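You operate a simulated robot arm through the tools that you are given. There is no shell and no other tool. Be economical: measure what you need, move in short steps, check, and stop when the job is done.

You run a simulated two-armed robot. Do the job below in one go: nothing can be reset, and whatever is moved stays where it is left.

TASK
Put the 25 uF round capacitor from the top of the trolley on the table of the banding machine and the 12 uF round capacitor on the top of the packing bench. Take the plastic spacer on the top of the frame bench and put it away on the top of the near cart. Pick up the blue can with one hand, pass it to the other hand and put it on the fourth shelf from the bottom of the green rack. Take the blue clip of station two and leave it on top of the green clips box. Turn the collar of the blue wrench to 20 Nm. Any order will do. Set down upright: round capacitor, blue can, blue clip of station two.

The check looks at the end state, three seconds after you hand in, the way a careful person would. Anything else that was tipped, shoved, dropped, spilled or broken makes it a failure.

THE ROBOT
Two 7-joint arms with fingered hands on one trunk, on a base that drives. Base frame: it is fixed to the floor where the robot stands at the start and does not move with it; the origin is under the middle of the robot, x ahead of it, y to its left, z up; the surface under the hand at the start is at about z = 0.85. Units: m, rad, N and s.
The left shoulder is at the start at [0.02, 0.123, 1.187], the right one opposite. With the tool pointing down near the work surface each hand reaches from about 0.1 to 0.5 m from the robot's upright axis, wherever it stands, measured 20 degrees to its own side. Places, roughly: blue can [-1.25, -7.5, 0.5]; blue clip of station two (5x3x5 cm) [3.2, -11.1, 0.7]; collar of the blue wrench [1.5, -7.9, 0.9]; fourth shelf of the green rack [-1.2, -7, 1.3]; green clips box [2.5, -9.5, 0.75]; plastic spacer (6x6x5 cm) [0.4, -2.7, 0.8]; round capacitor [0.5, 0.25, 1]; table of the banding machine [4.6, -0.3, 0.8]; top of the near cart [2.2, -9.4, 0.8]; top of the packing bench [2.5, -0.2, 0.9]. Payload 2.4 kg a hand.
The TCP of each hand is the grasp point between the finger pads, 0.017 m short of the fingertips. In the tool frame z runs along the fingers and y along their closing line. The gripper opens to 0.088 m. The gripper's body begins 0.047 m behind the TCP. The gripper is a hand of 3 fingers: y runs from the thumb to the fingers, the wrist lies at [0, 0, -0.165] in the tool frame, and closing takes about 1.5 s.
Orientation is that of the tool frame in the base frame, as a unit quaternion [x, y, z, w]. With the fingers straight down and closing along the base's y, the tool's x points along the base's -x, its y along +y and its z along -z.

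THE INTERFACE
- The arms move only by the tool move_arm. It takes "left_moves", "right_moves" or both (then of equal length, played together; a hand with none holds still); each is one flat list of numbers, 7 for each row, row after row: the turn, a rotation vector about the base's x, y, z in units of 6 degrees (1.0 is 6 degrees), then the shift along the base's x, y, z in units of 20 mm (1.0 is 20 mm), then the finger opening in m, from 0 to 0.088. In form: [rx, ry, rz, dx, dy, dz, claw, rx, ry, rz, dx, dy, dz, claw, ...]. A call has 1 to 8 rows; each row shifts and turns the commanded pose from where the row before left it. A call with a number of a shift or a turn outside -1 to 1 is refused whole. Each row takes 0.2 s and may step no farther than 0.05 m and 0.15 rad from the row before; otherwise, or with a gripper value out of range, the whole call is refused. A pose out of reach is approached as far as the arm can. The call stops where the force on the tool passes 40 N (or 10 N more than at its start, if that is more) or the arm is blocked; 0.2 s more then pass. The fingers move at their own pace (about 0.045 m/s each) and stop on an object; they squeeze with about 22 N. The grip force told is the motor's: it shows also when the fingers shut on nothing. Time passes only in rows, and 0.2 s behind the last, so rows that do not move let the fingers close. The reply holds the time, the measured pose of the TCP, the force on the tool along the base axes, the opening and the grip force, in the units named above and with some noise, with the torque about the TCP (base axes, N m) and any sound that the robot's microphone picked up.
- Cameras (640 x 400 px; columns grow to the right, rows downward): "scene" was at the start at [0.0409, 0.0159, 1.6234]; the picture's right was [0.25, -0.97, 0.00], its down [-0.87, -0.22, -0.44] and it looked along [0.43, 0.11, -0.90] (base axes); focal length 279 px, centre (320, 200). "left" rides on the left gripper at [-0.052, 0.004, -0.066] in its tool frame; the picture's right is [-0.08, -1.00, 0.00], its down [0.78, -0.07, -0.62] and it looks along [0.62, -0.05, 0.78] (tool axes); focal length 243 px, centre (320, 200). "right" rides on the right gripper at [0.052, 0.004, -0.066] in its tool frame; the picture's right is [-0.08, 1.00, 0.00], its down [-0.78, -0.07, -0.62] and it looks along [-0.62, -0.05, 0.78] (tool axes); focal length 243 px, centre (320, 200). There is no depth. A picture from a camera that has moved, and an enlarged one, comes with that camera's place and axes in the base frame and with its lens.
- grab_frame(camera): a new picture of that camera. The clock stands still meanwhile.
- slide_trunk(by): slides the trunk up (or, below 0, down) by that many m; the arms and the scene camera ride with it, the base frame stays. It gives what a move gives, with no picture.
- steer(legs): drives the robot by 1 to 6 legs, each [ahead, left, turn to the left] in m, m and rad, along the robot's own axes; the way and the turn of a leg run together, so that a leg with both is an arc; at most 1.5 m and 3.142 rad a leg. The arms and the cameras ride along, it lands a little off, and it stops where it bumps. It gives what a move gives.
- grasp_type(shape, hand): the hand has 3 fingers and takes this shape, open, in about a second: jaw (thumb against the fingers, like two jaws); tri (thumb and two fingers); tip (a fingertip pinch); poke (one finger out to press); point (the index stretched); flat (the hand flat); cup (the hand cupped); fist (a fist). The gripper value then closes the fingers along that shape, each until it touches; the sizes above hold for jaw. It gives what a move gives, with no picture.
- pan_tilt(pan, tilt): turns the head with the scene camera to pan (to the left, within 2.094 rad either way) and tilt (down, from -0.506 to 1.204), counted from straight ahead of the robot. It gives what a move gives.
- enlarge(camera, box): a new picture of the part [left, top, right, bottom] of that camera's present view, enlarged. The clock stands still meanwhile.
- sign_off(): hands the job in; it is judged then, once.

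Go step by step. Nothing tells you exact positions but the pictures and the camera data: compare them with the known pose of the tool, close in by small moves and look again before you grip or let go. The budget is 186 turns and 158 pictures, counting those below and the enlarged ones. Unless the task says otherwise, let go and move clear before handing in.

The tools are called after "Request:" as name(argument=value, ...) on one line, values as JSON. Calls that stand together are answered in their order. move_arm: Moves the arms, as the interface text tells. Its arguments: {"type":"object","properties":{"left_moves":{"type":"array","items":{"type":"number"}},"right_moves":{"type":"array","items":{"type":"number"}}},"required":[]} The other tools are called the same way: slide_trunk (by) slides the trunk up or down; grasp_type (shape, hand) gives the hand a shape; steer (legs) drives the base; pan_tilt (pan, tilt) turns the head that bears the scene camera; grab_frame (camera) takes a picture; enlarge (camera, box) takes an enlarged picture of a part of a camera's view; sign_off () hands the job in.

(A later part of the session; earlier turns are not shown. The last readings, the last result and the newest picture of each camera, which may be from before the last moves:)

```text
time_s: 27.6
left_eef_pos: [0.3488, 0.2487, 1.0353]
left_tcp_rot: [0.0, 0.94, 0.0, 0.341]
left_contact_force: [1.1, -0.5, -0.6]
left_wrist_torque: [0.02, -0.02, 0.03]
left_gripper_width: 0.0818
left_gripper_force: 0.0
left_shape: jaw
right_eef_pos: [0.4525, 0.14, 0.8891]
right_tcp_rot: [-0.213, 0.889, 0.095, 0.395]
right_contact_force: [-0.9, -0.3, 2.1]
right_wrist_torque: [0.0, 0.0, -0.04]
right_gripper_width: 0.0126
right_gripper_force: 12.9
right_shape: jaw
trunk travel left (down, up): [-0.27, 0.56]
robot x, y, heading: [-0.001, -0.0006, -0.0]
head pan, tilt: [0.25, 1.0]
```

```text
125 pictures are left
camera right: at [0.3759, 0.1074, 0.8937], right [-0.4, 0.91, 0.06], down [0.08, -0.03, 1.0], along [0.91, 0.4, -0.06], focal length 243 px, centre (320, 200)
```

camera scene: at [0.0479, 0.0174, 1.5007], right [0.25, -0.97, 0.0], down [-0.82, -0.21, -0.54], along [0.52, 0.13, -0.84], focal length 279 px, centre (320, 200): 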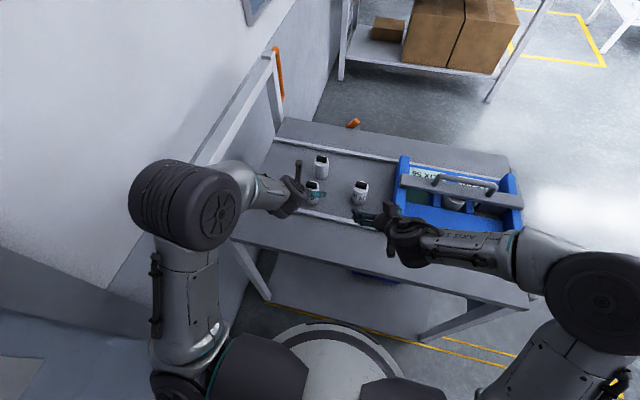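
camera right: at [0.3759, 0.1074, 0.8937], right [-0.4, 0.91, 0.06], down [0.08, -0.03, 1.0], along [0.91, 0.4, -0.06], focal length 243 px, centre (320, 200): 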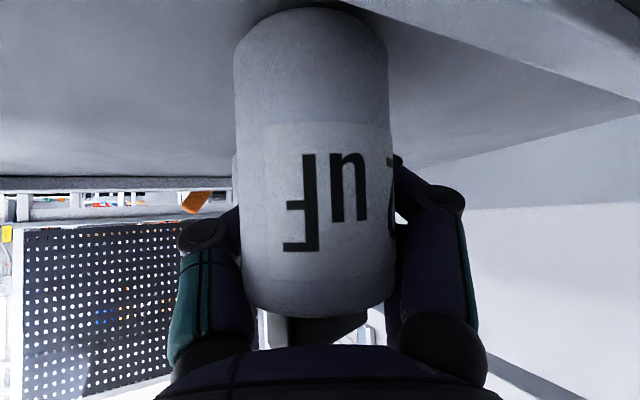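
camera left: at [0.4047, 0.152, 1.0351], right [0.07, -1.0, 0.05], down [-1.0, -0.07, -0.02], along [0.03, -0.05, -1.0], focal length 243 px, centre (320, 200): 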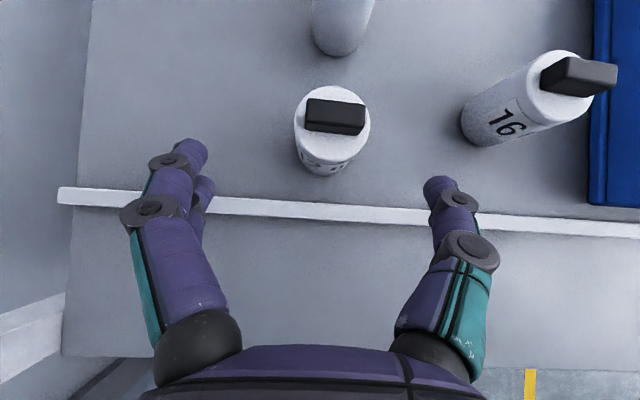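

Still closing; I wait and check again.

Request:
move_arm(right_moves=[0, 0, 0, 0, 0, 0, 0.02, 0, 0, 0, 0, 0, 0, 0.02, 0, 0, 0, 0, 0, 0, 0.02])

Request:
enlarge(camera="scene", box=[260, 140, 420, 240])

```text
time_s: 28.4
left_eef_pos: [0.3476, 0.2489, 1.0355]
left_tcp_rot: [0.0, 0.94, 0.001, 0.34]
left_contact_force: [0.5, -0.2, -0.2]
left_wrist_torque: [-0.01, 0.01, 0.0]
left_gripper_width: 0.0818
left_gripper_force: 0.0
left_shape: jaw
right_eef_pos: [0.4531, 0.1393, 0.8893]
right_tcp_rot: [-0.213, 0.888, 0.096, 0.396]
right_contact_force: [1.2, 0.2, 3.6]
right_wrist_torque: [0.01, -0.02, -0.01]
right_gripper_width: 0.0069
right_gripper_force: 21.8
right_shape: jaw
trunk travel left (down, up): [-0.27, 0.56]
robot x, y, heading: [-0.002, -0.0009, 0.001]
head pan, tilt: [0.25, 1.0]
```

```text
4.00 times, centred on (340, 190) of scene
camera zoom: at [0.0479, 0.0176, 1.5008], right [0.25, -0.97, 0.0], down [-0.82, -0.21, -0.54], along [0.52, 0.13, -0.84], focal length 1116 px, centre (240, 240)
```

zoom: 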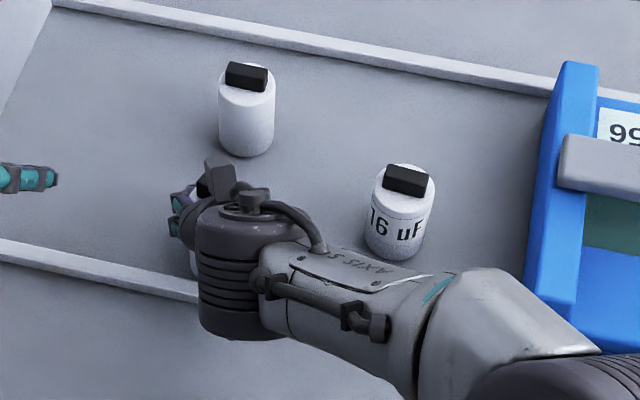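

It is wrapped in the fingers with 22 N. I lift straight and look.

Request:
move_arm(right_moves=[0, 0, 0, 0, 0, 1, 0.01, 0, 0, 0, 0, 0, 1, 0.01, 0, 0, 0, 0, 0, 1, 0.01, 0, 0, 0, 0, 0, 1, 0.01])

Request:
grab_frame(camera="right")

Request:
enlarge(camera="scene", box=[260, 140, 420, 240])

```text
time_s: 29.4
left_eef_pos: [0.3481, 0.2496, 1.0355]
left_tcp_rot: [0.0, 0.941, 0.0, 0.34]
left_contact_force: [-0.2, -0.4, 0.1]
left_wrist_torque: [0.04, 0.01, -0.01]
left_gripper_width: 0.082
left_gripper_force: 0.1
left_shape: jaw
right_eef_pos: [0.4521, 0.1382, 0.9695]
right_tcp_rot: [-0.213, 0.888, 0.095, 0.396]
right_contact_force: [-1.1, -0.5, 0.0]
right_wrist_torque: [0.03, 0.02, 0.0]
right_gripper_width: 0.0099
right_gripper_force: 0.1
right_shape: jaw
trunk travel left (down, up): [-0.27, 0.56]
robot x, y, heading: [0.0006, -0.0037, -0.003]
head pan, tilt: [0.25, 1.0]
```

```text
123 pictures are left
camera right: at [0.375, 0.1067, 0.9737], right [-0.4, 0.91, 0.06], down [0.08, -0.03, 1.0], along [0.91, 0.4, -0.06], focal length 243 px, centre (320, 200)
```

right: 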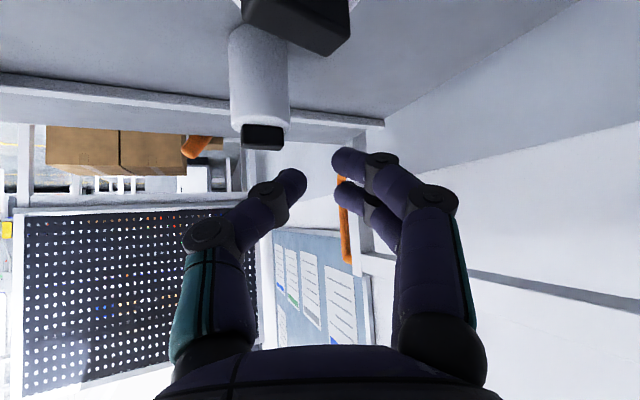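

```text
4.00 times, centred on (340, 190) of scene
camera zoom: at [0.048, 0.0176, 1.5007], right [0.25, -0.97, 0.0], down [-0.82, -0.21, -0.54], along [0.52, 0.13, -0.84], focal length 1116 px, centre (240, 240)
```

zoom: 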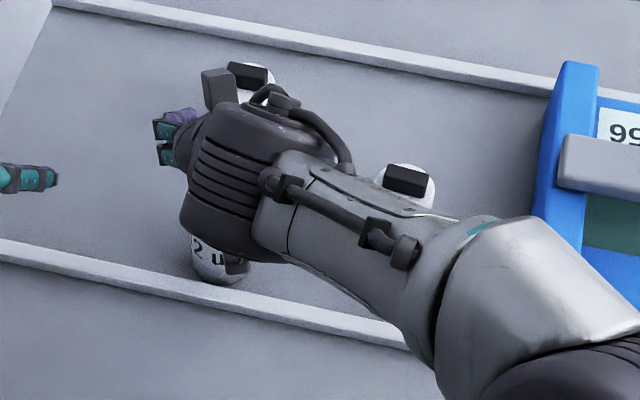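

The grip slipped: the fingers closed past the cap, which still stands upright near (0.43, 0.13). I raise the hand, steepen the tilt to about 30°, and line up again.

Request:
move_arm(right_moves=[0, 0, 0, 0, 0, 1, 0.01, 0, 0, 0, 0, 0, 1, 0.04, 0, 0, 0, 0, 0, 1, 0.082, -0.45, 0.89, 0, -0.79, -0.36, 0, 0.082, -0.45, 0.89, 0, -0.79, -0.36, 0, 0.082, -0.45, 0.89, 0, -0.79, -0.36, 0, 0.082, 0, 0, 0, -0.79, -0.36, 0, 0.082, 0, 0, 0, 0, 0, -1, 0.082])

Request:
grab_frame(camera="right")

Request:
enlarge(camera="scene", box=[260, 140, 420, 240])

Request:
grab_frame(camera="left")

```text
time_s: 31.2
left_eef_pos: [0.3475, 0.2494, 1.0362]
left_tcp_rot: [0.001, 0.94, 0.0, 0.34]
left_contact_force: [-0.3, -0.1, 0.4]
left_wrist_torque: [0.01, -0.02, -0.01]
left_gripper_width: 0.0818
left_gripper_force: 0.1
left_shape: jaw
right_eef_pos: [0.3892, 0.1122, 1.0087]
right_tcp_rot: [-0.223, 0.94, 0.06, 0.252]
right_contact_force: [0.3, -0.6, 0.2]
right_wrist_torque: [0.0, 0.02, 0.0]
right_gripper_width: 0.0819
right_gripper_force: 0.1
right_shape: jaw
trunk travel left (down, up): [-0.27, 0.56]
robot x, y, heading: [0.0007, -0.0015, -0.005]
head pan, tilt: [0.25, 1.0]
```

```text
121 pictures are left
camera right: at [0.3176, 0.0815, 1.0391], right [-0.38, 0.92, 0.04], down [0.36, 0.11, 0.93], along [0.85, 0.37, -0.37], focal length 243 px, centre (320, 200)
```

right: 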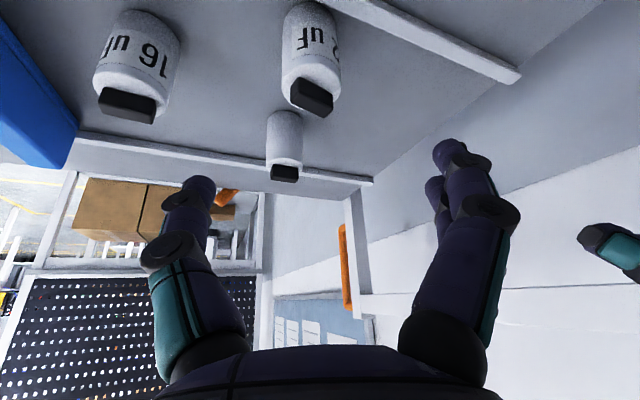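

```text
4.00 times, centred on (340, 190) of scene
camera zoom: at [0.0482, 0.0178, 1.5007], right [0.25, -0.97, 0.0], down [-0.82, -0.21, -0.54], along [0.52, 0.13, -0.84], focal length 1116 px, centre (240, 240)
```

zoom: 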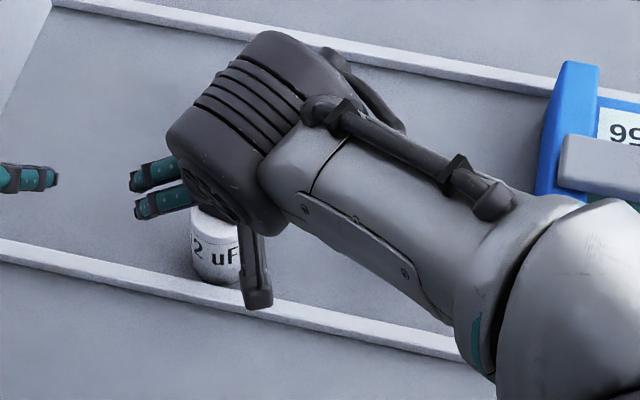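

```text
119 pictures are left
camera left: at [0.346, 0.2525, 1.1188], right [0.07, -1.0, 0.05], down [-1.0, -0.07, -0.02], along [0.03, -0.05, -1.0], focal length 243 px, centre (320, 200)
```

left: 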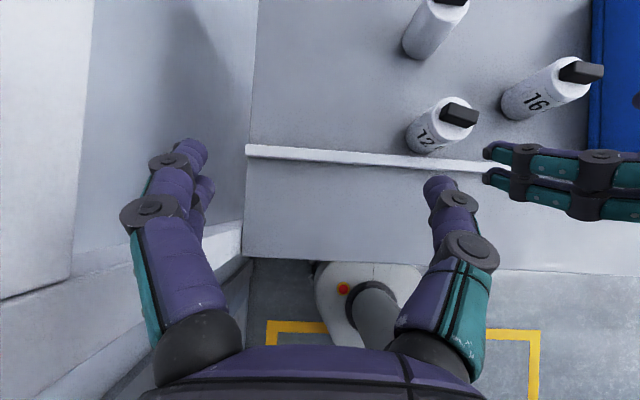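

The cap is at (0.430, 0.131), in line with the hand. I go down around it and close.

Request:
move_arm(right_moves=[0, 0, 0, 0.3, 0.14, -1, 0.084, 0, 0, 0, 0.3, 0.14, -1, 0.084, 0, 0, 0, 0.3, 0.14, -1, 0.084, 0, 0, 0, 0.3, 0.14, -1, 0.084, 0, 0, 0, 0.3, 0.14, -1, 0.084, 0, 0, 0, 0.3, 0.14, -0.95, 0.084])

Request:
grab_frame(camera="right")

Request:
enlarge(camera="left", box=[380, 0, 640, 220])

```text
time_s: 32.6
left_eef_pos: [0.3484, 0.248, 1.0343]
left_tcp_rot: [0.0, 0.94, 0.0, 0.34]
left_contact_force: [1.0, 0.8, -0.1]
left_wrist_torque: [0.01, 0.01, -0.03]
left_gripper_width: 0.082
left_gripper_force: 0.0
left_shape: jaw
right_eef_pos: [0.4252, 0.1283, 0.8891]
right_tcp_rot: [-0.225, 0.939, 0.061, 0.252]
right_contact_force: [-0.3, -0.5, 0.0]
right_wrist_torque: [0.01, 0.0, -0.02]
right_gripper_width: 0.0839
right_gripper_force: 0.0
right_shape: jaw
trunk travel left (down, up): [-0.27, 0.56]
robot x, y, heading: [0.0004, 0.0007, -0.003]
head pan, tilt: [0.25, 1.0]
```

```text
118 pictures are left
camera right: at [0.3534, 0.0976, 0.9192], right [-0.38, 0.92, 0.04], down [0.36, 0.1, 0.93], along [0.85, 0.37, -0.37], focal length 243 px, centre (320, 200)
```

right: 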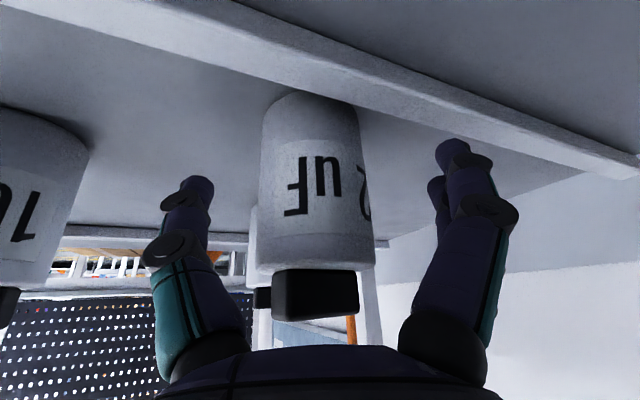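

```text
1.82 times, centred on (510, 110) of left
camera zoom: at [0.346, 0.2524, 1.1188], right [0.07, -1.0, 0.05], down [-1.0, -0.07, -0.02], along [0.03, -0.05, -1.0], focal length 441 px, centre (-26, 364)
```

zoom: 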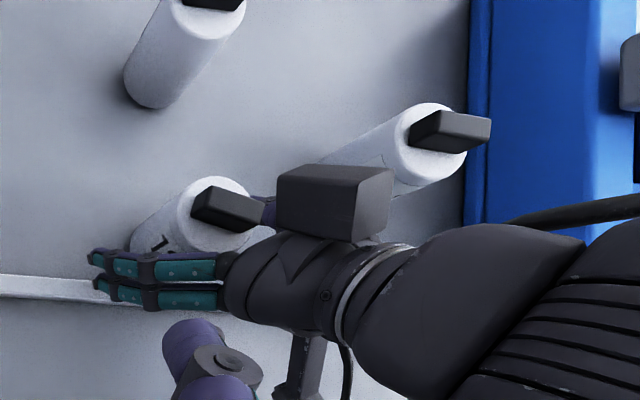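

Well centred. Closing now.

Request:
move_arm(right_moves=[0, 0, 0, 0, 0, 0, 0.05, 0, 0, 0, 0, 0, 0, 0.03, 0, 0, 0, 0, 0, 0, 0.03, 0, 0, 0, 0, 0, 0, 0.03, 0, 0, 0, 0, 0, 0, 0.03, 0, 0, 0, 0, 0, 0, 0.03, 0, 0, 0, 0, 0, 0, 0.03])

Request:
grab_frame(camera="right")

```text
time_s: 34.2
left_eef_pos: [0.3483, 0.248, 1.0349]
left_tcp_rot: [0.0, 0.94, -0.001, 0.341]
left_contact_force: [-0.5, -0.2, 0.0]
left_wrist_torque: [0.01, 0.01, -0.01]
left_gripper_width: 0.0819
left_gripper_force: 0.1
left_shape: jaw
right_eef_pos: [0.4247, 0.1272, 0.8893]
right_tcp_rot: [-0.225, 0.939, 0.06, 0.251]
right_contact_force: [-0.3, 0.6, -0.5]
right_wrist_torque: [-0.03, 0.06, 0.0]
right_gripper_width: 0.0325
right_gripper_force: 22.1
right_shape: jaw
trunk travel left (down, up): [-0.27, 0.56]
robot x, y, heading: [-0.0015, 0.0026, 0.001]
head pan, tilt: [0.25, 1.0]
```

```text
116 pictures are left
camera right: at [0.3533, 0.0975, 0.9195], right [-0.38, 0.92, 0.04], down [0.36, 0.11, 0.93], along [0.85, 0.37, -0.37], focal length 243 px, centre (320, 200)
```

right: 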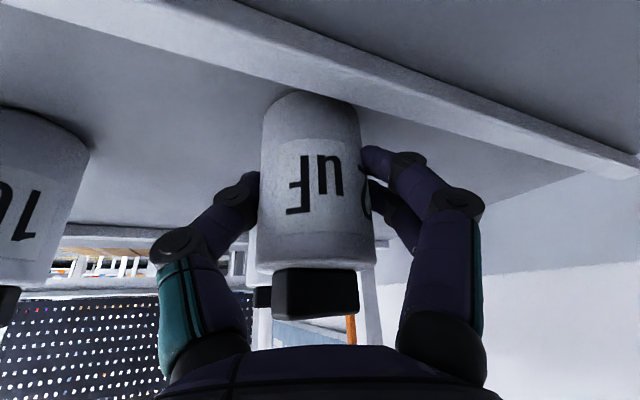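

Solid grip this time. I lift and draw the right hand back.

Request:
move_arm(right_moves=[0, 0, 0, 0, 0, 1, 0.03, 0, 0, 0, 0, 0, 1, 0.03, 0, 0, 0, 0, 0, 1, 0.03, 0, 0, 0, 0, 0, 1, 0.03, 0, 0, 0, -0.9, -0.8, 1, 0.03, 0, 0, 0, -1, -1, 1, 0.03, 0, 0, 0, -1, -1, 0, 0.03, 0, 0, 0, -1, -1, 0, 0.03])

Request:
move_arm(right_moves=[0, 0, 0, -0.5, -1, 0, 0.03, 0, 0, 0, -0.5, -1, 0, 0.03, 0, 0, 0, 0, -1, 0, 0.03, 0, 0, 0, 0, -1, 0, 0.03], left_moves=[0, -0.8, 0, 0.4, -0.7, -0.3, 0.084, 0, -0.8, 0, 0.4, -0.7, -0.3, 0.084, 0, 0, 0, 0.4, -0.7, -0.3, 0.084, 0, 0, 0, 0.4, -0.7, -0.3, 0.084])

Request:
grab_frame(camera="scene")

Request:
grab_frame(camera="left")

```text
time_s: 36.0
left_eef_pos: [0.3478, 0.2479, 1.0353]
left_tcp_rot: [0.0, 0.94, 0.0, 0.341]
left_contact_force: [-0.2, -1.3, 0.4]
left_wrist_torque: [-0.02, -0.02, 0.01]
left_gripper_width: 0.0817
left_gripper_force: 0.1
left_shape: jaw
right_eef_pos: [0.3454, 0.0512, 1.0094]
right_tcp_rot: [-0.224, 0.94, 0.061, 0.251]
right_contact_force: [-0.5, -0.5, -1.2]
right_wrist_torque: [0.0, 0.02, -0.03]
right_gripper_width: 0.0325
right_gripper_force: 22.1
right_shape: jaw
trunk travel left (down, up): [-0.27, 0.56]
robot x, y, heading: [-0.0026, -0.0013, -0.002]
head pan, tilt: [0.25, 1.0]
```

```text
time_s: 37.0
left_eef_pos: [0.3793, 0.192, 1.0112]
left_tcp_rot: [0.001, 0.908, 0.0, 0.418]
left_contact_force: [-0.1, -0.3, 0.2]
left_wrist_torque: [0.02, 0.05, -0.01]
left_gripper_width: 0.0838
left_gripper_force: 0.1
left_shape: jaw
right_eef_pos: [0.327, -0.0289, 1.0101]
right_tcp_rot: [-0.224, 0.939, 0.06, 0.253]
right_contact_force: [0.5, -0.5, -0.8]
right_wrist_torque: [-0.03, 0.01, 0.01]
right_gripper_width: 0.0322
right_gripper_force: 22.5
right_shape: jaw
trunk travel left (down, up): [-0.27, 0.56]
robot x, y, heading: [0.0001, -0.001, -0.001]
head pan, tilt: [0.25, 1.0]
```

```text
115 pictures are left
camera scene: at [0.0481, 0.0169, 1.5007], right [0.25, -0.97, 0.0], down [-0.82, -0.21, -0.54], along [0.52, 0.13, -0.84], focal length 279 px, centre (320, 200)
```

scene: 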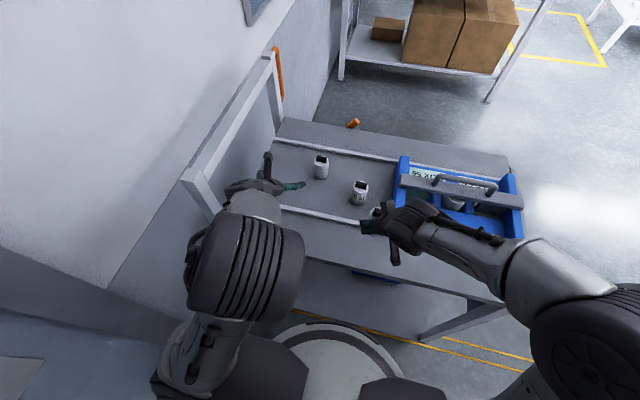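

```text
114 pictures are left
camera left: at [0.364, 0.1953, 1.0934], right [0.06, -1.0, 0.06], down [-0.98, -0.07, -0.19], along [0.19, -0.05, -0.98], focal length 243 px, centre (320, 200)
```

left: 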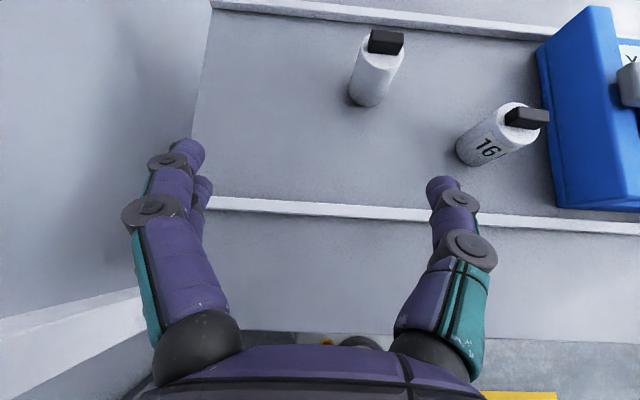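

12 uF is safely in the right hand. Now the left hand lines up on the middle capacitor at (0.536, 0.137).

Request:
move_arm(left_moves=[0, 0.9, 0, 0.85, -0.47, -0.49, 0.084, 0, 0.9, 0, 0.85, -0.47, -0.49, 0.084, 0, 0, 0, 0.85, -0.47, -0.49, 0.084, 0, 0, 0, 0.85, -0.47, -0.49, 0.084, 0, 0, 0, 0.85, -0.47, -0.49, 0.084, 0, 0, 0, 0.85, -0.47, -0.49, 0.084])

Request:
grab_frame(camera="left")

```text
time_s: 38.5
left_eef_pos: [0.4811, 0.1354, 0.9522]
left_tcp_rot: [0.0, 0.944, -0.001, 0.331]
left_contact_force: [-0.1, 0.8, 1.2]
left_wrist_torque: [-0.01, 0.01, -0.01]
left_gripper_width: 0.084
left_gripper_force: 0.1
left_shape: jaw
right_eef_pos: [0.3274, -0.028, 1.0103]
right_tcp_rot: [-0.224, 0.94, 0.06, 0.252]
right_contact_force: [0.5, -0.3, -2.1]
right_wrist_torque: [0.01, 0.0, -0.01]
right_gripper_width: 0.0324
right_gripper_force: 21.9
right_shape: jaw
trunk travel left (down, up): [-0.27, 0.56]
robot x, y, heading: [-0.0049, 0.001, -0.006]
head pan, tilt: [0.25, 1.0]
```

```text
113 pictures are left
camera left: at [0.4807, 0.1397, 1.0364], right [0.07, -1.0, 0.05], down [-1.0, -0.07, 0.0], along [0.01, -0.05, -1.0], focal length 243 px, centre (320, 200)
```

left: 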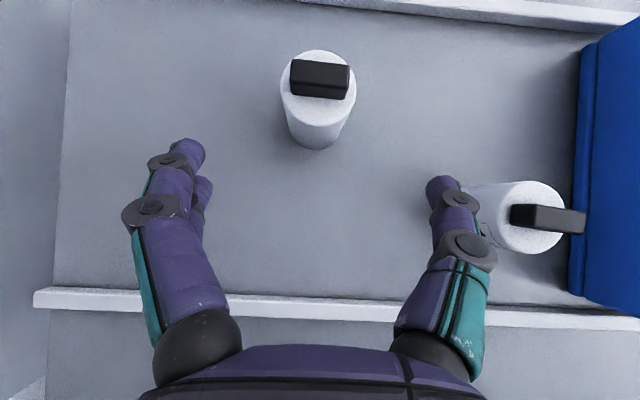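

Cap at about (0.541, 0.137). I go in, stopping 6 mm short of its axis, and close.

Request:
move_arm(left_moves=[0, 0, 0, 0.65, 0.02, -0.79, 0.084, 0, 0, 0, 0.65, 0.02, -0.79, 0.084, 0, 0, 0, 0.65, 0.02, -0.79, 0.084, 0, 0, 0, 0.7, 0.02, -0.79, 0.084])

Request:
grab_frame(camera="left")

```text
time_s: 39.5
left_eef_pos: [0.534, 0.1378, 0.8884]
left_tcp_rot: [-0.001, 0.944, 0.001, 0.33]
left_contact_force: [0.3, -0.6, -0.5]
left_wrist_torque: [0.04, 0.01, 0.0]
left_gripper_width: 0.084
left_gripper_force: 0.0
left_shape: jaw
right_eef_pos: [0.3277, -0.0272, 1.0107]
right_tcp_rot: [-0.225, 0.94, 0.06, 0.251]
right_contact_force: [-0.8, 0.2, -1.2]
right_wrist_torque: [0.02, 0.05, 0.04]
right_gripper_width: 0.0323
right_gripper_force: 22.6
right_shape: jaw
trunk travel left (down, up): [-0.27, 0.56]
robot x, y, heading: [-0.0037, -0.0017, 0.0]
head pan, tilt: [0.25, 1.0]
```

```text
112 pictures are left
camera left: at [0.5338, 0.1417, 0.9727], right [0.07, -1.0, 0.05], down [-1.0, -0.07, 0.0], along [0.01, -0.05, -1.0], focal length 243 px, centre (320, 200)
```

left: 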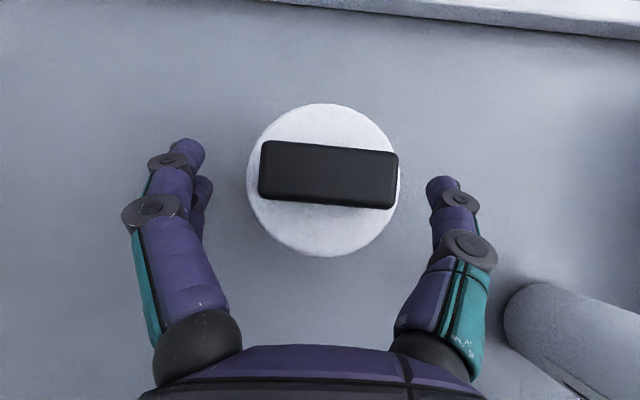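

Good alignment; close and lift.

Request:
move_arm(left_moves=[0, 0, 0, 0, 0, 0, 0.05, 0, 0, 0, 0, 0, 0, 0.03, 0, 0, 0, 0, 0, 0, 0.03, 0, 0, 0, 0, 0, 0, 0.03, 0, 0, 0, 0, 0, 0, 0.03, 0, 0, 0, 0, 0, 0, 0.03, 0, 0, 0, 0, 0, 0, 0.03])

Request:
move_arm(left_moves=[0, 0, 0, 0, 0, 1, 0.03, 0, 0, 0, 0, 0, 1, 0.03, 0, 0, 0, 0, 0, 1, 0.03, 0, 0, 0, -0.5, 0, 1, 0.03, 0, 0, 0, -1, 0.2, 1, 0.03, 0, 0, 0, -1, 0.2, 0, 0.03, 0, 0, 0, -1, 0.2, 0, 0.03, 0, 0, 0, -1, 0.2, 0, 0.03])

Request:
grab_frame(camera="left")

Request:
grab_frame(camera="right")

```text
time_s: 41.0
left_eef_pos: [0.5339, 0.138, 0.8882]
left_tcp_rot: [0.0, 0.944, 0.0, 0.331]
left_contact_force: [-0.3, 0.1, 0.4]
left_wrist_torque: [0.0, 0.03, 0.05]
left_gripper_width: 0.0322
left_gripper_force: 22.2
left_shape: jaw
right_eef_pos: [0.3267, -0.0286, 1.0113]
right_tcp_rot: [-0.225, 0.939, 0.061, 0.252]
right_contact_force: [0.0, 0.4, -0.5]
right_wrist_torque: [-0.01, 0.0, 0.0]
right_gripper_width: 0.0324
right_gripper_force: 22.1
right_shape: jaw
trunk travel left (down, up): [-0.27, 0.56]
robot x, y, heading: [0.0005, -0.0046, 0.001]
head pan, tilt: [0.25, 1.0]
```

```text
time_s: 42.9
left_eef_pos: [0.4418, 0.1519, 0.9875]
left_tcp_rot: [-0.001, 0.944, 0.001, 0.331]
left_contact_force: [0.2, -0.1, -0.5]
left_wrist_torque: [-0.01, 0.03, 0.03]
left_gripper_width: 0.0321
left_gripper_force: 22.2
left_shape: jaw
right_eef_pos: [0.3264, -0.0291, 1.0095]
right_tcp_rot: [-0.224, 0.939, 0.06, 0.253]
right_contact_force: [0.2, -0.1, -2.3]
right_wrist_torque: [0.03, -0.02, -0.05]
right_gripper_width: 0.0324
right_gripper_force: 22.8
right_shape: jaw
trunk travel left (down, up): [-0.27, 0.56]
robot x, y, heading: [0.0039, -0.0002, 0.002]
head pan, tilt: [0.25, 1.0]
```

```text
111 pictures are left
camera left: at [0.4432, 0.157, 1.0728], right [0.07, -1.0, 0.05], down [-1.0, -0.07, 0.0], along [0.01, -0.05, -1.0], focal length 243 px, centre (320, 200)
```

left: 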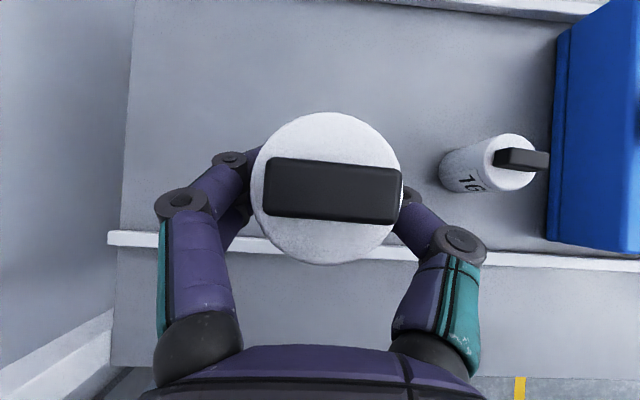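

```text
110 pictures are left
camera right: at [0.2552, -0.0584, 1.0405], right [-0.39, 0.92, 0.04], down [0.36, 0.11, 0.93], along [0.85, 0.37, -0.37], focal length 243 px, centre (320, 200)
```

right: 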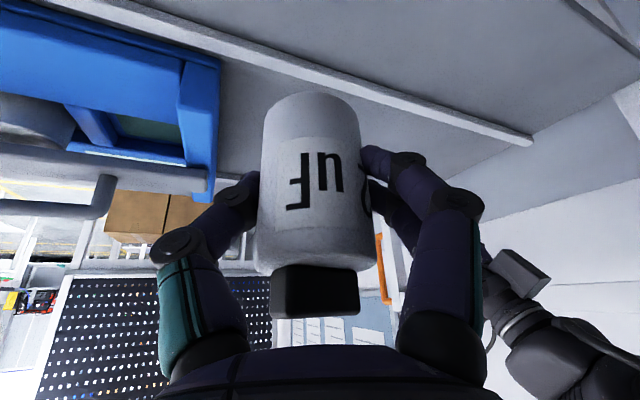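

Both capacitors are held. I draw the left hand in, raise the trunk, back off and drive around to the right.

Request:
move_arm(left_moves=[0, 0, 0, -1, 0.1, 0.4, 0.03, 0, 0, 0, -1, 0.1, 0.4, 0.03, 0, 0, 0, -1, 0.1, 0.4, 0.03, 0, 0, 0, -1, 0.1, 0.4, 0.03, 0, 0, 0, -0.8, 0.1, 0.4, 0.03, 0, 0, 0, -0.6, 0.1, 0.4, 0.03])

Request:
slide_trunk(by=0.13)

Request:
steer(legs=[[-0.35, 0, 0], [0, -1.4, 0], [1.2, 0, 0]])

Request:
pan_tilt(pan=0.3, tilt=0.35)

Request:
grab_frame(camera="scene")

```text
time_s: 44.2
left_eef_pos: [0.3364, 0.1648, 1.0371]
left_tcp_rot: [-0.001, 0.944, 0.0, 0.331]
left_contact_force: [-0.3, 0.1, -1.0]
left_wrist_torque: [0.04, 0.0, -0.03]
left_gripper_width: 0.0322
left_gripper_force: 22.2
left_shape: jaw
right_eef_pos: [0.3268, -0.0291, 1.0104]
right_tcp_rot: [-0.224, 0.939, 0.061, 0.253]
right_contact_force: [-0.1, -0.6, -1.2]
right_wrist_torque: [0.01, 0.04, 0.01]
right_gripper_width: 0.0326
right_gripper_force: 22.0
right_shape: jaw
trunk travel left (down, up): [-0.27, 0.56]
robot x, y, heading: [0.0005, -0.002, 0.001]
head pan, tilt: [0.25, 1.0]
```

```text
time_s: 45.8
left_eef_pos: [0.3367, 0.1654, 1.1676]
left_tcp_rot: [0.0, 0.944, 0.0, 0.331]
left_contact_force: [-0.4, 0.0, -0.6]
left_wrist_torque: [0.01, 0.0, 0.02]
left_gripper_width: 0.032
left_gripper_force: 21.9
left_shape: jaw
right_eef_pos: [0.3279, -0.0291, 1.1411]
right_tcp_rot: [-0.225, 0.939, 0.06, 0.252]
right_contact_force: [1.3, -0.2, -2.1]
right_wrist_torque: [0.0, 0.01, 0.01]
right_gripper_width: 0.0324
right_gripper_force: 21.6
right_shape: jaw
trunk travel left (down, up): [-0.4, 0.43]
robot x, y, heading: [-0.0012, -0.0003, -0.005]
head pan, tilt: [0.25, 1.0]
```

```text
time_s: 57.7
left_eef_pos: [0.4663, -1.0937, 1.1662]
left_tcp_rot: [-0.129, 0.935, 0.041, 0.328]
left_contact_force: [-0.4, 0.0, -0.9]
left_wrist_torque: [0.01, -0.02, 0.02]
left_gripper_width: 0.0319
left_gripper_force: 21.7
left_shape: jaw
right_eef_pos: [0.5102, -1.2826, 1.1407]
right_tcp_rot: [-0.351, 0.9, 0.09, 0.241]
right_contact_force: [-0.8, 0.0, -2.0]
right_wrist_torque: [0.0, -0.04, 0.0]
right_gripper_width: 0.0321
right_gripper_force: 22.1
right_shape: jaw
trunk travel left (down, up): [-0.4, 0.43]
robot x, y, heading: [0.1926, -1.3534, 0.273]
head pan, tilt: [0.25, 1.0]
stopped in leg 3: the robot was blocked; the commanded pose is now the measured one
```

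```text
time_s: 58.8
left_eef_pos: [0.4696, -1.0952, 1.1646]
left_tcp_rot: [-0.128, 0.935, 0.041, 0.327]
left_contact_force: [-1.0, -1.0, -0.1]
left_wrist_torque: [0.0, -0.03, 0.01]
left_gripper_width: 0.0318
left_gripper_force: 22.0
left_shape: jaw
right_eef_pos: [0.5124, -1.284, 1.1401]
right_tcp_rot: [-0.35, 0.901, 0.091, 0.24]
right_contact_force: [-1.2, 0.2, -1.1]
right_wrist_torque: [-0.01, 0.0, 0.03]
right_gripper_width: 0.0322
right_gripper_force: 22.0
right_shape: jaw
trunk travel left (down, up): [-0.4, 0.43]
robot x, y, heading: [0.1857, -1.3571, 0.273]
head pan, tilt: [0.3, 0.351]
```

```text
109 pictures are left
camera scene: at [0.2484, -1.3082, 1.6854], right [0.54, -0.84, 0.0], down [-0.29, -0.19, -0.94], along [0.79, 0.51, -0.34], focal length 279 px, centre (320, 200)
```

scene: 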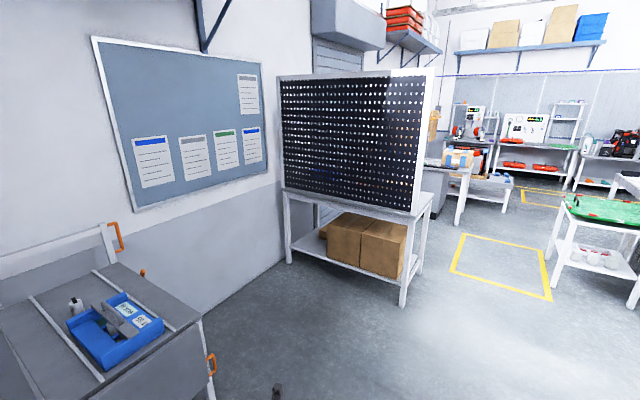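

I was blocked by something and turned a bit; likely a yellow floor block near (0.34, −1.24). I look down.

Request:
pan_tilt(pan=0.0, tilt=1.1)

Request:
grab_frame(camera="scene")

Request:
pan_tilt(pan=-1.0, tilt=0.6)

Request:
grab_frame(camera="scene")

```text
time_s: 59.9
left_eef_pos: [0.4694, -1.0957, 1.165]
left_tcp_rot: [-0.128, 0.935, 0.041, 0.328]
left_contact_force: [0.1, -0.1, -1.5]
left_wrist_torque: [0.01, -0.02, -0.02]
left_gripper_width: 0.032
left_gripper_force: 21.5
left_shape: jaw
right_eef_pos: [0.5126, -1.2842, 1.1395]
right_tcp_rot: [-0.351, 0.901, 0.091, 0.239]
right_contact_force: [0.2, -0.1, -1.4]
right_wrist_torque: [-0.03, 0.03, 0.02]
right_gripper_width: 0.0323
right_gripper_force: 22.4
right_shape: jaw
trunk travel left (down, up): [-0.4, 0.43]
robot x, y, heading: [0.1916, -1.3529, 0.276]
head pan, tilt: [0.0, 1.1]
```

```text
108 pictures are left
camera scene: at [0.2308, -1.3417, 1.6242], right [0.27, -0.96, 0.0], down [-0.86, -0.24, -0.45], along [0.44, 0.12, -0.89], focal length 279 px, centre (320, 200)
```

scene: 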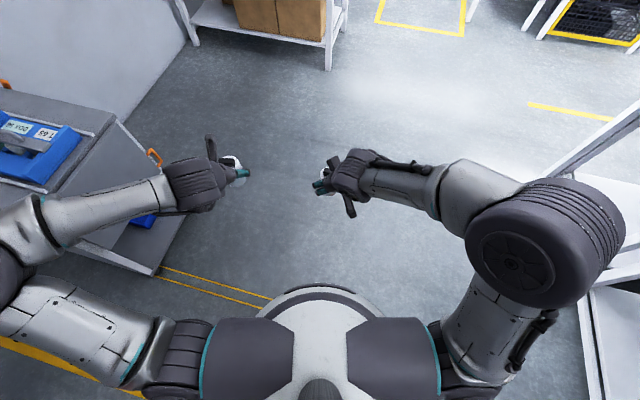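

```text
time_s: 61.1
left_eef_pos: [0.4689, -1.0944, 1.1645]
left_tcp_rot: [-0.128, 0.935, 0.041, 0.327]
left_contact_force: [0.9, -0.8, 0.2]
left_wrist_torque: [0.01, 0.0, -0.05]
left_gripper_width: 0.032
left_gripper_force: 22.2
left_shape: jaw
right_eef_pos: [0.5117, -1.2836, 1.1404]
right_tcp_rot: [-0.35, 0.901, 0.091, 0.24]
right_contact_force: [0.4, -0.4, -0.7]
right_wrist_torque: [-0.01, 0.05, 0.02]
right_gripper_width: 0.0323
right_gripper_force: 22.6
right_shape: jaw
trunk travel left (down, up): [-0.4, 0.43]
robot x, y, heading: [0.1906, -1.3557, 0.27]
head pan, tilt: [-1.0, 0.6]
```

```text
107 pictures are left
camera scene: at [0.2361, -1.4175, 1.6627], right [-0.66, -0.75, 0.0], down [-0.42, 0.38, -0.82], along [0.62, -0.55, -0.57], focal length 279 px, centre (320, 200)
```

scene: 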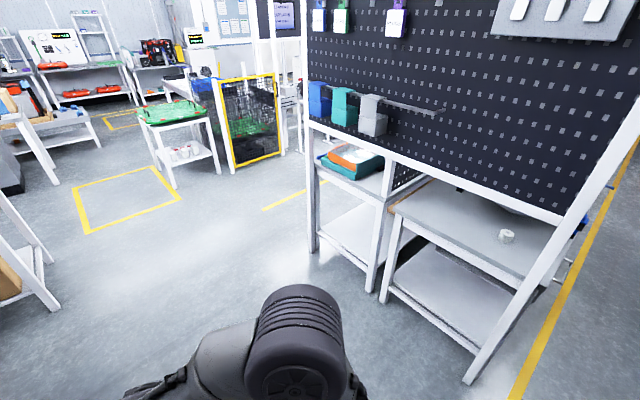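

I am right at the frame bench side and pressed on the floor block. I back off and look whether it moved.

Request:
steer(legs=[[-0.3, 0, 0], [0, 0, -0.273]])

Request:
pan_tilt(pan=0.0, tilt=1.0)

Request:
grab_frame(camera="scene")

```text
time_s: 64.1
left_eef_pos: [0.2389, -1.2618, 1.1643]
left_tcp_rot: [0.0, 0.944, -0.004, 0.33]
left_contact_force: [0.8, 1.4, -2.0]
left_wrist_torque: [0.0, 0.02, 0.0]
left_gripper_width: 0.032
left_gripper_force: 22.2
left_shape: jaw
right_eef_pos: [0.2293, -1.4555, 1.1392]
right_tcp_rot: [-0.224, 0.94, 0.057, 0.25]
right_contact_force: [0.0, 0.4, -0.6]
right_wrist_torque: [0.0, 0.03, -0.01]
right_gripper_width: 0.0321
right_gripper_force: 21.6
right_shape: jaw
trunk travel left (down, up): [-0.4, 0.43]
robot x, y, heading: [-0.0985, -1.4328, 0.002]
head pan, tilt: [-1.0, 0.6]
```

```text
time_s: 65.4
left_eef_pos: [0.2389, -1.2616, 1.1646]
left_tcp_rot: [0.0, 0.944, -0.004, 0.33]
left_contact_force: [0.7, -0.5, -0.8]
left_wrist_torque: [0.0, -0.01, -0.02]
left_gripper_width: 0.0321
left_gripper_force: 22.1
left_shape: jaw
right_eef_pos: [0.2289, -1.4547, 1.1399]
right_tcp_rot: [-0.224, 0.94, 0.057, 0.249]
right_contact_force: [-0.1, -1.0, -1.8]
right_wrist_torque: [0.0, 0.01, -0.01]
right_gripper_width: 0.0322
right_gripper_force: 22.4
right_shape: jaw
trunk travel left (down, up): [-0.4, 0.43]
robot x, y, heading: [-0.0996, -1.4338, -0.002]
head pan, tilt: [0.0, 1.0]
```

```text
106 pictures are left
camera scene: at [-0.0502, -1.4347, 1.6307], right [0.0, -1.0, 0.0], down [-0.84, 0.0, -0.54], along [0.54, 0.0, -0.84], focal length 279 px, centre (320, 200)
```

scene: 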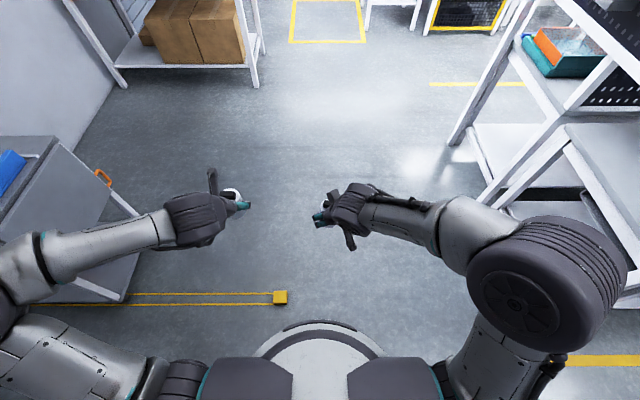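

The block is a fixed marker and still in place. I go around it on the right and drive towards the packing bench's far side.

Request:
steer(legs=[[0, -0.28, 0], [1.3, 0, 0], [0.3, 0.25, 0], [1.2, 0, 0]])

Request:
pan_tilt(pan=0.7, tilt=0.5)

Request:
grab_frame(camera="scene")

```text
time_s: 81.3
left_eef_pos: [3.0581, -1.3156, 1.1653]
left_tcp_rot: [0.008, 0.944, -0.007, 0.33]
left_contact_force: [0.1, 0.1, -0.5]
left_wrist_torque: [0.0, -0.01, 0.02]
left_gripper_width: 0.0317
left_gripper_force: 21.9
left_shape: jaw
right_eef_pos: [3.0452, -1.507, 1.1387]
right_tcp_rot: [-0.217, 0.942, 0.055, 0.249]
right_contact_force: [0.8, 0.8, -1.1]
right_wrist_torque: [-0.02, 0.01, -0.01]
right_gripper_width: 0.0322
right_gripper_force: 22.2
right_shape: jaw
trunk travel left (down, up): [-0.4, 0.43]
robot x, y, heading: [2.7159, -1.4828, -0.015]
head pan, tilt: [0.0, 1.0]
```

```text
time_s: 82.3
left_eef_pos: [3.0573, -1.3149, 1.1654]
left_tcp_rot: [0.008, 0.944, -0.007, 0.329]
left_contact_force: [0.2, 0.1, -0.8]
left_wrist_torque: [-0.02, -0.01, 0.01]
left_gripper_width: 0.0321
left_gripper_force: 21.7
left_shape: jaw
right_eef_pos: [3.0438, -1.5069, 1.1393]
right_tcp_rot: [-0.217, 0.942, 0.055, 0.25]
right_contact_force: [0.0, -0.9, -1.6]
right_wrist_torque: [0.0, -0.01, -0.02]
right_gripper_width: 0.0321
right_gripper_force: 21.9
right_shape: jaw
trunk travel left (down, up): [-0.4, 0.43]
robot x, y, heading: [2.7153, -1.4836, -0.018]
head pan, tilt: [0.7, 0.499]
```

```text
105 pictures are left
camera scene: at [2.7659, -1.4246, 1.6718], right [0.63, -0.78, 0.0], down [-0.37, -0.3, -0.88], along [0.68, 0.55, -0.48], focal length 279 px, centre (320, 200)
```

scene: 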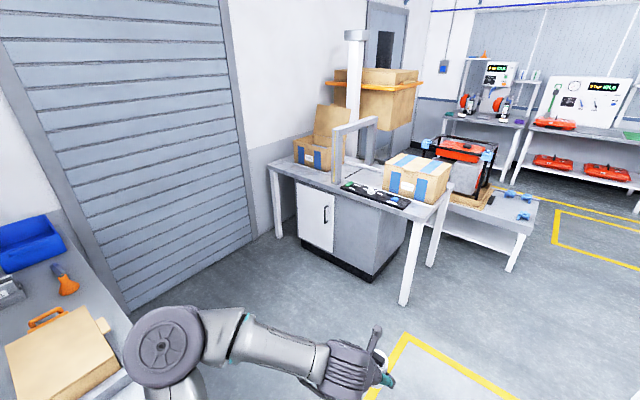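

I see the banding machine table ahead-left and the packing bench at the left. I look at the packing bench and zoom into the banding table.

Request:
pan_tilt(pan=1.6, tilt=0.6)

Request:
grab_frame(camera="scene")

Request:
pan_tilt(pan=0.6, tilt=0.5)

Request:
enlarge(camera="scene", box=[200, 80, 440, 240])

```text
time_s: 83.5
left_eef_pos: [3.0569, -1.3143, 1.1648]
left_tcp_rot: [0.008, 0.944, -0.007, 0.33]
left_contact_force: [-0.2, -0.2, -1.3]
left_wrist_torque: [-0.01, 0.0, -0.01]
left_gripper_width: 0.0319
left_gripper_force: 22.1
left_shape: jaw
right_eef_pos: [3.0441, -1.5076, 1.1392]
right_tcp_rot: [-0.218, 0.942, 0.056, 0.251]
right_contact_force: [-1.0, -0.1, -1.0]
right_wrist_torque: [0.0, 0.03, 0.0]
right_gripper_width: 0.0326
right_gripper_force: 21.7
right_shape: jaw
trunk travel left (down, up): [-0.4, 0.43]
robot x, y, heading: [2.7124, -1.4795, -0.015]
head pan, tilt: [1.6, 0.6]
```

```text
104 pictures are left
camera scene: at [2.6942, -1.3937, 1.6627], right [1.0, 0.01, 0.0], down [0.01, -0.56, -0.83], along [-0.01, 0.82, -0.56], focal length 279 px, centre (320, 200)
```

scene: 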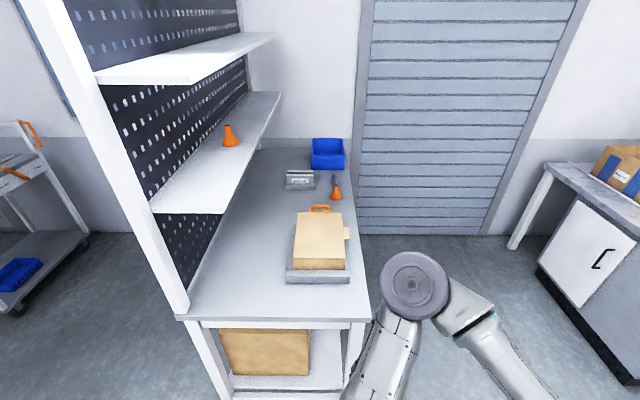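

```text
time_s: 84.8
left_eef_pos: [3.0563, -1.3144, 1.1661]
left_tcp_rot: [0.008, 0.944, -0.006, 0.33]
left_contact_force: [0.0, 0.2, -0.9]
left_wrist_torque: [-0.01, -0.03, 0.0]
left_gripper_width: 0.032
left_gripper_force: 21.9
left_shape: jaw
right_eef_pos: [3.0433, -1.5077, 1.1397]
right_tcp_rot: [-0.218, 0.942, 0.056, 0.25]
right_contact_force: [-0.1, 0.7, -1.2]
right_wrist_torque: [0.02, 0.02, 0.0]
right_gripper_width: 0.0323
right_gripper_force: 22.4
right_shape: jaw
trunk travel left (down, up): [-0.4, 0.43]
robot x, y, heading: [2.7117, -1.4837, -0.013]
head pan, tilt: [0.6, 0.499]
```

```text
2.50 times, centred on (320, 160) of scene
camera zoom: at [2.7711, -1.4318, 1.6718], right [0.55, -0.83, 0.0], down [-0.4, -0.26, -0.88], along [0.73, 0.49, -0.48], focal length 697 px, centre (320, 300)
```

zoom: 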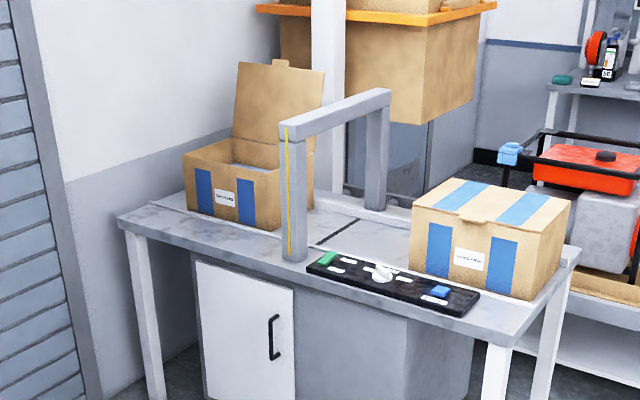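

The packing bench's near end has a free strip in front of the carton tray. I tuck the left hand in, turn to face +y and move up to that end.

Request:
move_arm(left_moves=[0, 0, 0, -1, 0.5, 0, 0.03, 0, 0, 0, -1, 0.5, 0, 0.03, 0, 0, 0, -1, 0.5, 0, 0.03, 0, 0, 0, -0.5, 0.5, 0, 0.03])

Request:
steer(legs=[[0, 0, 1.586], [0.12, 0.03, 0]])

Request:
pan_tilt(pan=0.0, tilt=1.0)

Request:
grab_frame(camera="scene")

```text
time_s: 85.8
left_eef_pos: [2.9943, -1.2724, 1.171]
left_tcp_rot: [0.007, 0.944, -0.005, 0.33]
left_contact_force: [0.1, 0.6, -1.3]
left_wrist_torque: [-0.01, 0.0, -0.01]
left_gripper_width: 0.0318
left_gripper_force: 21.3
left_shape: jaw
left hand out of reach, approached as far as the arm can: row 4
right_eef_pos: [3.044, -1.5085, 1.1393]
right_tcp_rot: [-0.217, 0.942, 0.056, 0.25]
right_contact_force: [0.1, 0.0, -0.3]
right_wrist_torque: [0.0, 0.01, 0.02]
right_gripper_width: 0.0322
right_gripper_force: 21.9
right_shape: jaw
trunk travel left (down, up): [-0.4, 0.43]
robot x, y, heading: [2.7148, -1.4843, -0.014]
head pan, tilt: [0.6, 0.499]
```

```text
time_s: 90.9
left_eef_pos: [2.4691, -1.0843, 1.1708]
left_tcp_rot: [0.668, -0.667, -0.23, -0.235]
left_contact_force: [0.3, 0.8, -0.6]
left_wrist_torque: [0.03, -0.01, 0.0]
left_gripper_width: 0.0321
left_gripper_force: 21.8
left_shape: jaw
right_eef_pos: [2.7032, -1.031, 1.1399]
right_tcp_rot: [0.824, -0.505, -0.217, -0.136]
right_contact_force: [-0.1, 0.0, -1.8]
right_wrist_torque: [-0.01, -0.02, 0.01]
right_gripper_width: 0.0318
right_gripper_force: 21.8
right_shape: jaw
trunk travel left (down, up): [-0.4, 0.43]
robot x, y, heading: [2.6867, -1.361, 1.578]
head pan, tilt: [0.6, 0.499]
```

```text
time_s: 91.9
left_eef_pos: [2.469, -1.0869, 1.1711]
left_tcp_rot: [0.668, -0.667, -0.231, -0.235]
left_contact_force: [-0.1, -0.2, -0.6]
left_wrist_torque: [0.0, 0.0, 0.0]
left_gripper_width: 0.0321
left_gripper_force: 21.6
left_shape: jaw
right_eef_pos: [2.7028, -1.0325, 1.1397]
right_tcp_rot: [0.824, -0.505, -0.218, -0.136]
right_contact_force: [0.9, -0.2, -1.3]
right_wrist_torque: [0.0, -0.01, -0.02]
right_gripper_width: 0.0319
right_gripper_force: 21.9
right_shape: jaw
trunk travel left (down, up): [-0.4, 0.43]
robot x, y, heading: [2.6846, -1.3599, 1.57]
head pan, tilt: [0.0, 1.0]
```

```text
102 pictures are left
camera scene: at [2.6836, -1.3118, 1.6308], right [1.0, 0.0, 0.0], down [0.0, -0.84, -0.54], along [0.0, 0.54, -0.84], focal length 279 px, centre (320, 200)
```

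scene: 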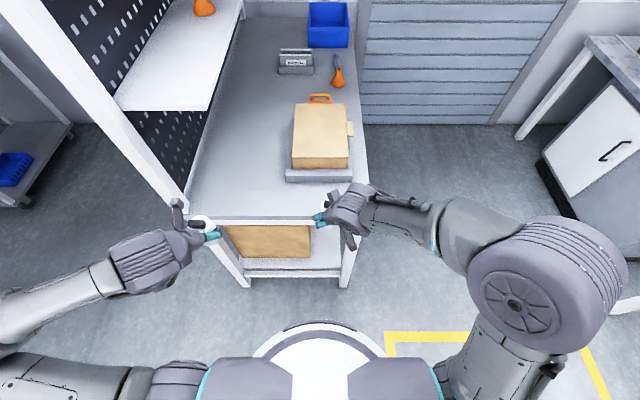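

The strip between bench edge (y −0.90) and tray (y −0.78) is free. I drive 0.1 m closer and bring the 12 uF over (2.68, −0.84).

Request:
steer(legs=[[0.1, 0, 0]])

Request:
move_arm(right_moves=[0, 0, 0, -0.13, 0.53, -0.95, 0.03, 0, 0, 0, -0.13, 0.53, -0.95, 0.03, 0, 0, 0, -0.13, 0.53, -0.95, 0.03, 0, 0, 0, -0.13, 0.53, -0.95, 0.03, 0, 0, 0, -0.13, 0.53, -0.95, 0.03, 0, 0, 0, -0.13, 0.53, -0.95, 0.03, 0, 0, 0, -0.13, 0.53, -0.95, 0.03, 0, 0, 0, -0.13, 0.53, -0.95, 0.03])

Request:
grab_frame(camera="scene")

Request:
grab_frame(camera="right")

```text
time_s: 93.1
left_eef_pos: [2.4689, -0.9854, 1.1706]
left_tcp_rot: [0.669, -0.667, -0.23, -0.235]
left_contact_force: [0.8, -0.2, -1.0]
left_wrist_torque: [0.04, 0.02, 0.01]
left_gripper_width: 0.0316
left_gripper_force: 22.5
left_shape: jaw
right_eef_pos: [2.7025, -0.9313, 1.1384]
right_tcp_rot: [0.824, -0.505, -0.218, -0.136]
right_contact_force: [-0.6, 1.2, -1.6]
right_wrist_torque: [-0.01, -0.02, -0.02]
right_gripper_width: 0.0322
right_gripper_force: 21.9
right_shape: jaw
trunk travel left (down, up): [-0.4, 0.43]
robot x, y, heading: [2.6802, -1.2665, 1.572]
head pan, tilt: [0.0, 1.0]
```

```text
time_s: 94.9
left_eef_pos: [2.4682, -0.9864, 1.1701]
left_tcp_rot: [0.669, -0.667, -0.231, -0.235]
left_contact_force: [-0.6, -0.5, -0.9]
left_wrist_torque: [0.0, 0.02, -0.02]
left_gripper_width: 0.0318
left_gripper_force: 22.0
left_shape: jaw
right_eef_pos: [2.6801, -0.8456, 0.9863]
right_tcp_rot: [0.825, -0.504, -0.217, -0.135]
right_contact_force: [0.5, -0.2, -1.3]
right_wrist_torque: [-0.01, 0.02, -0.02]
right_gripper_width: 0.0319
right_gripper_force: 22.2
right_shape: jaw
trunk travel left (down, up): [-0.4, 0.43]
robot x, y, heading: [2.6797, -1.2629, 1.576]
head pan, tilt: [0.0, 1.0]
```

```text
101 pictures are left
camera scene: at [2.6833, -1.211, 1.6307], right [1.0, 0.0, 0.0], down [0.0, -0.84, -0.54], along [0.0, 0.54, -0.84], focal length 279 px, centre (320, 200)
```

scene: 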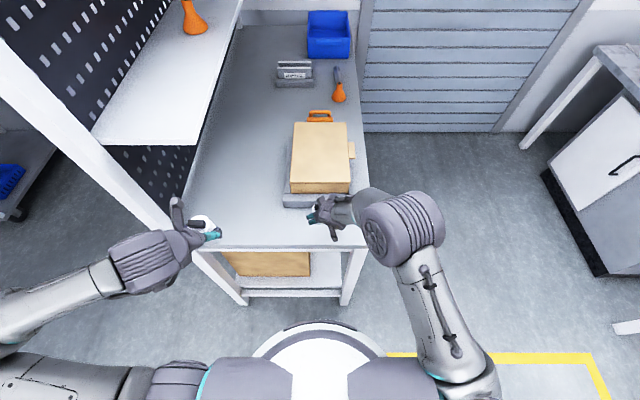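

```text
100 pictures are left
camera right: at [2.7118, -0.916, 1.0175], right [-0.92, -0.39, 0.04], down [-0.11, 0.36, 0.93], along [-0.37, 0.85, -0.37], focal length 243 px, centre (320, 200)
```

right: 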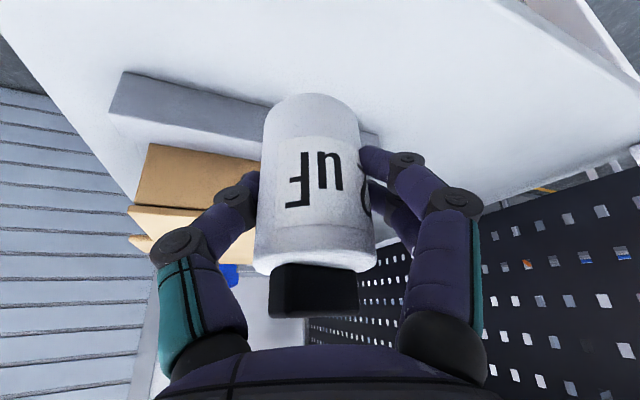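

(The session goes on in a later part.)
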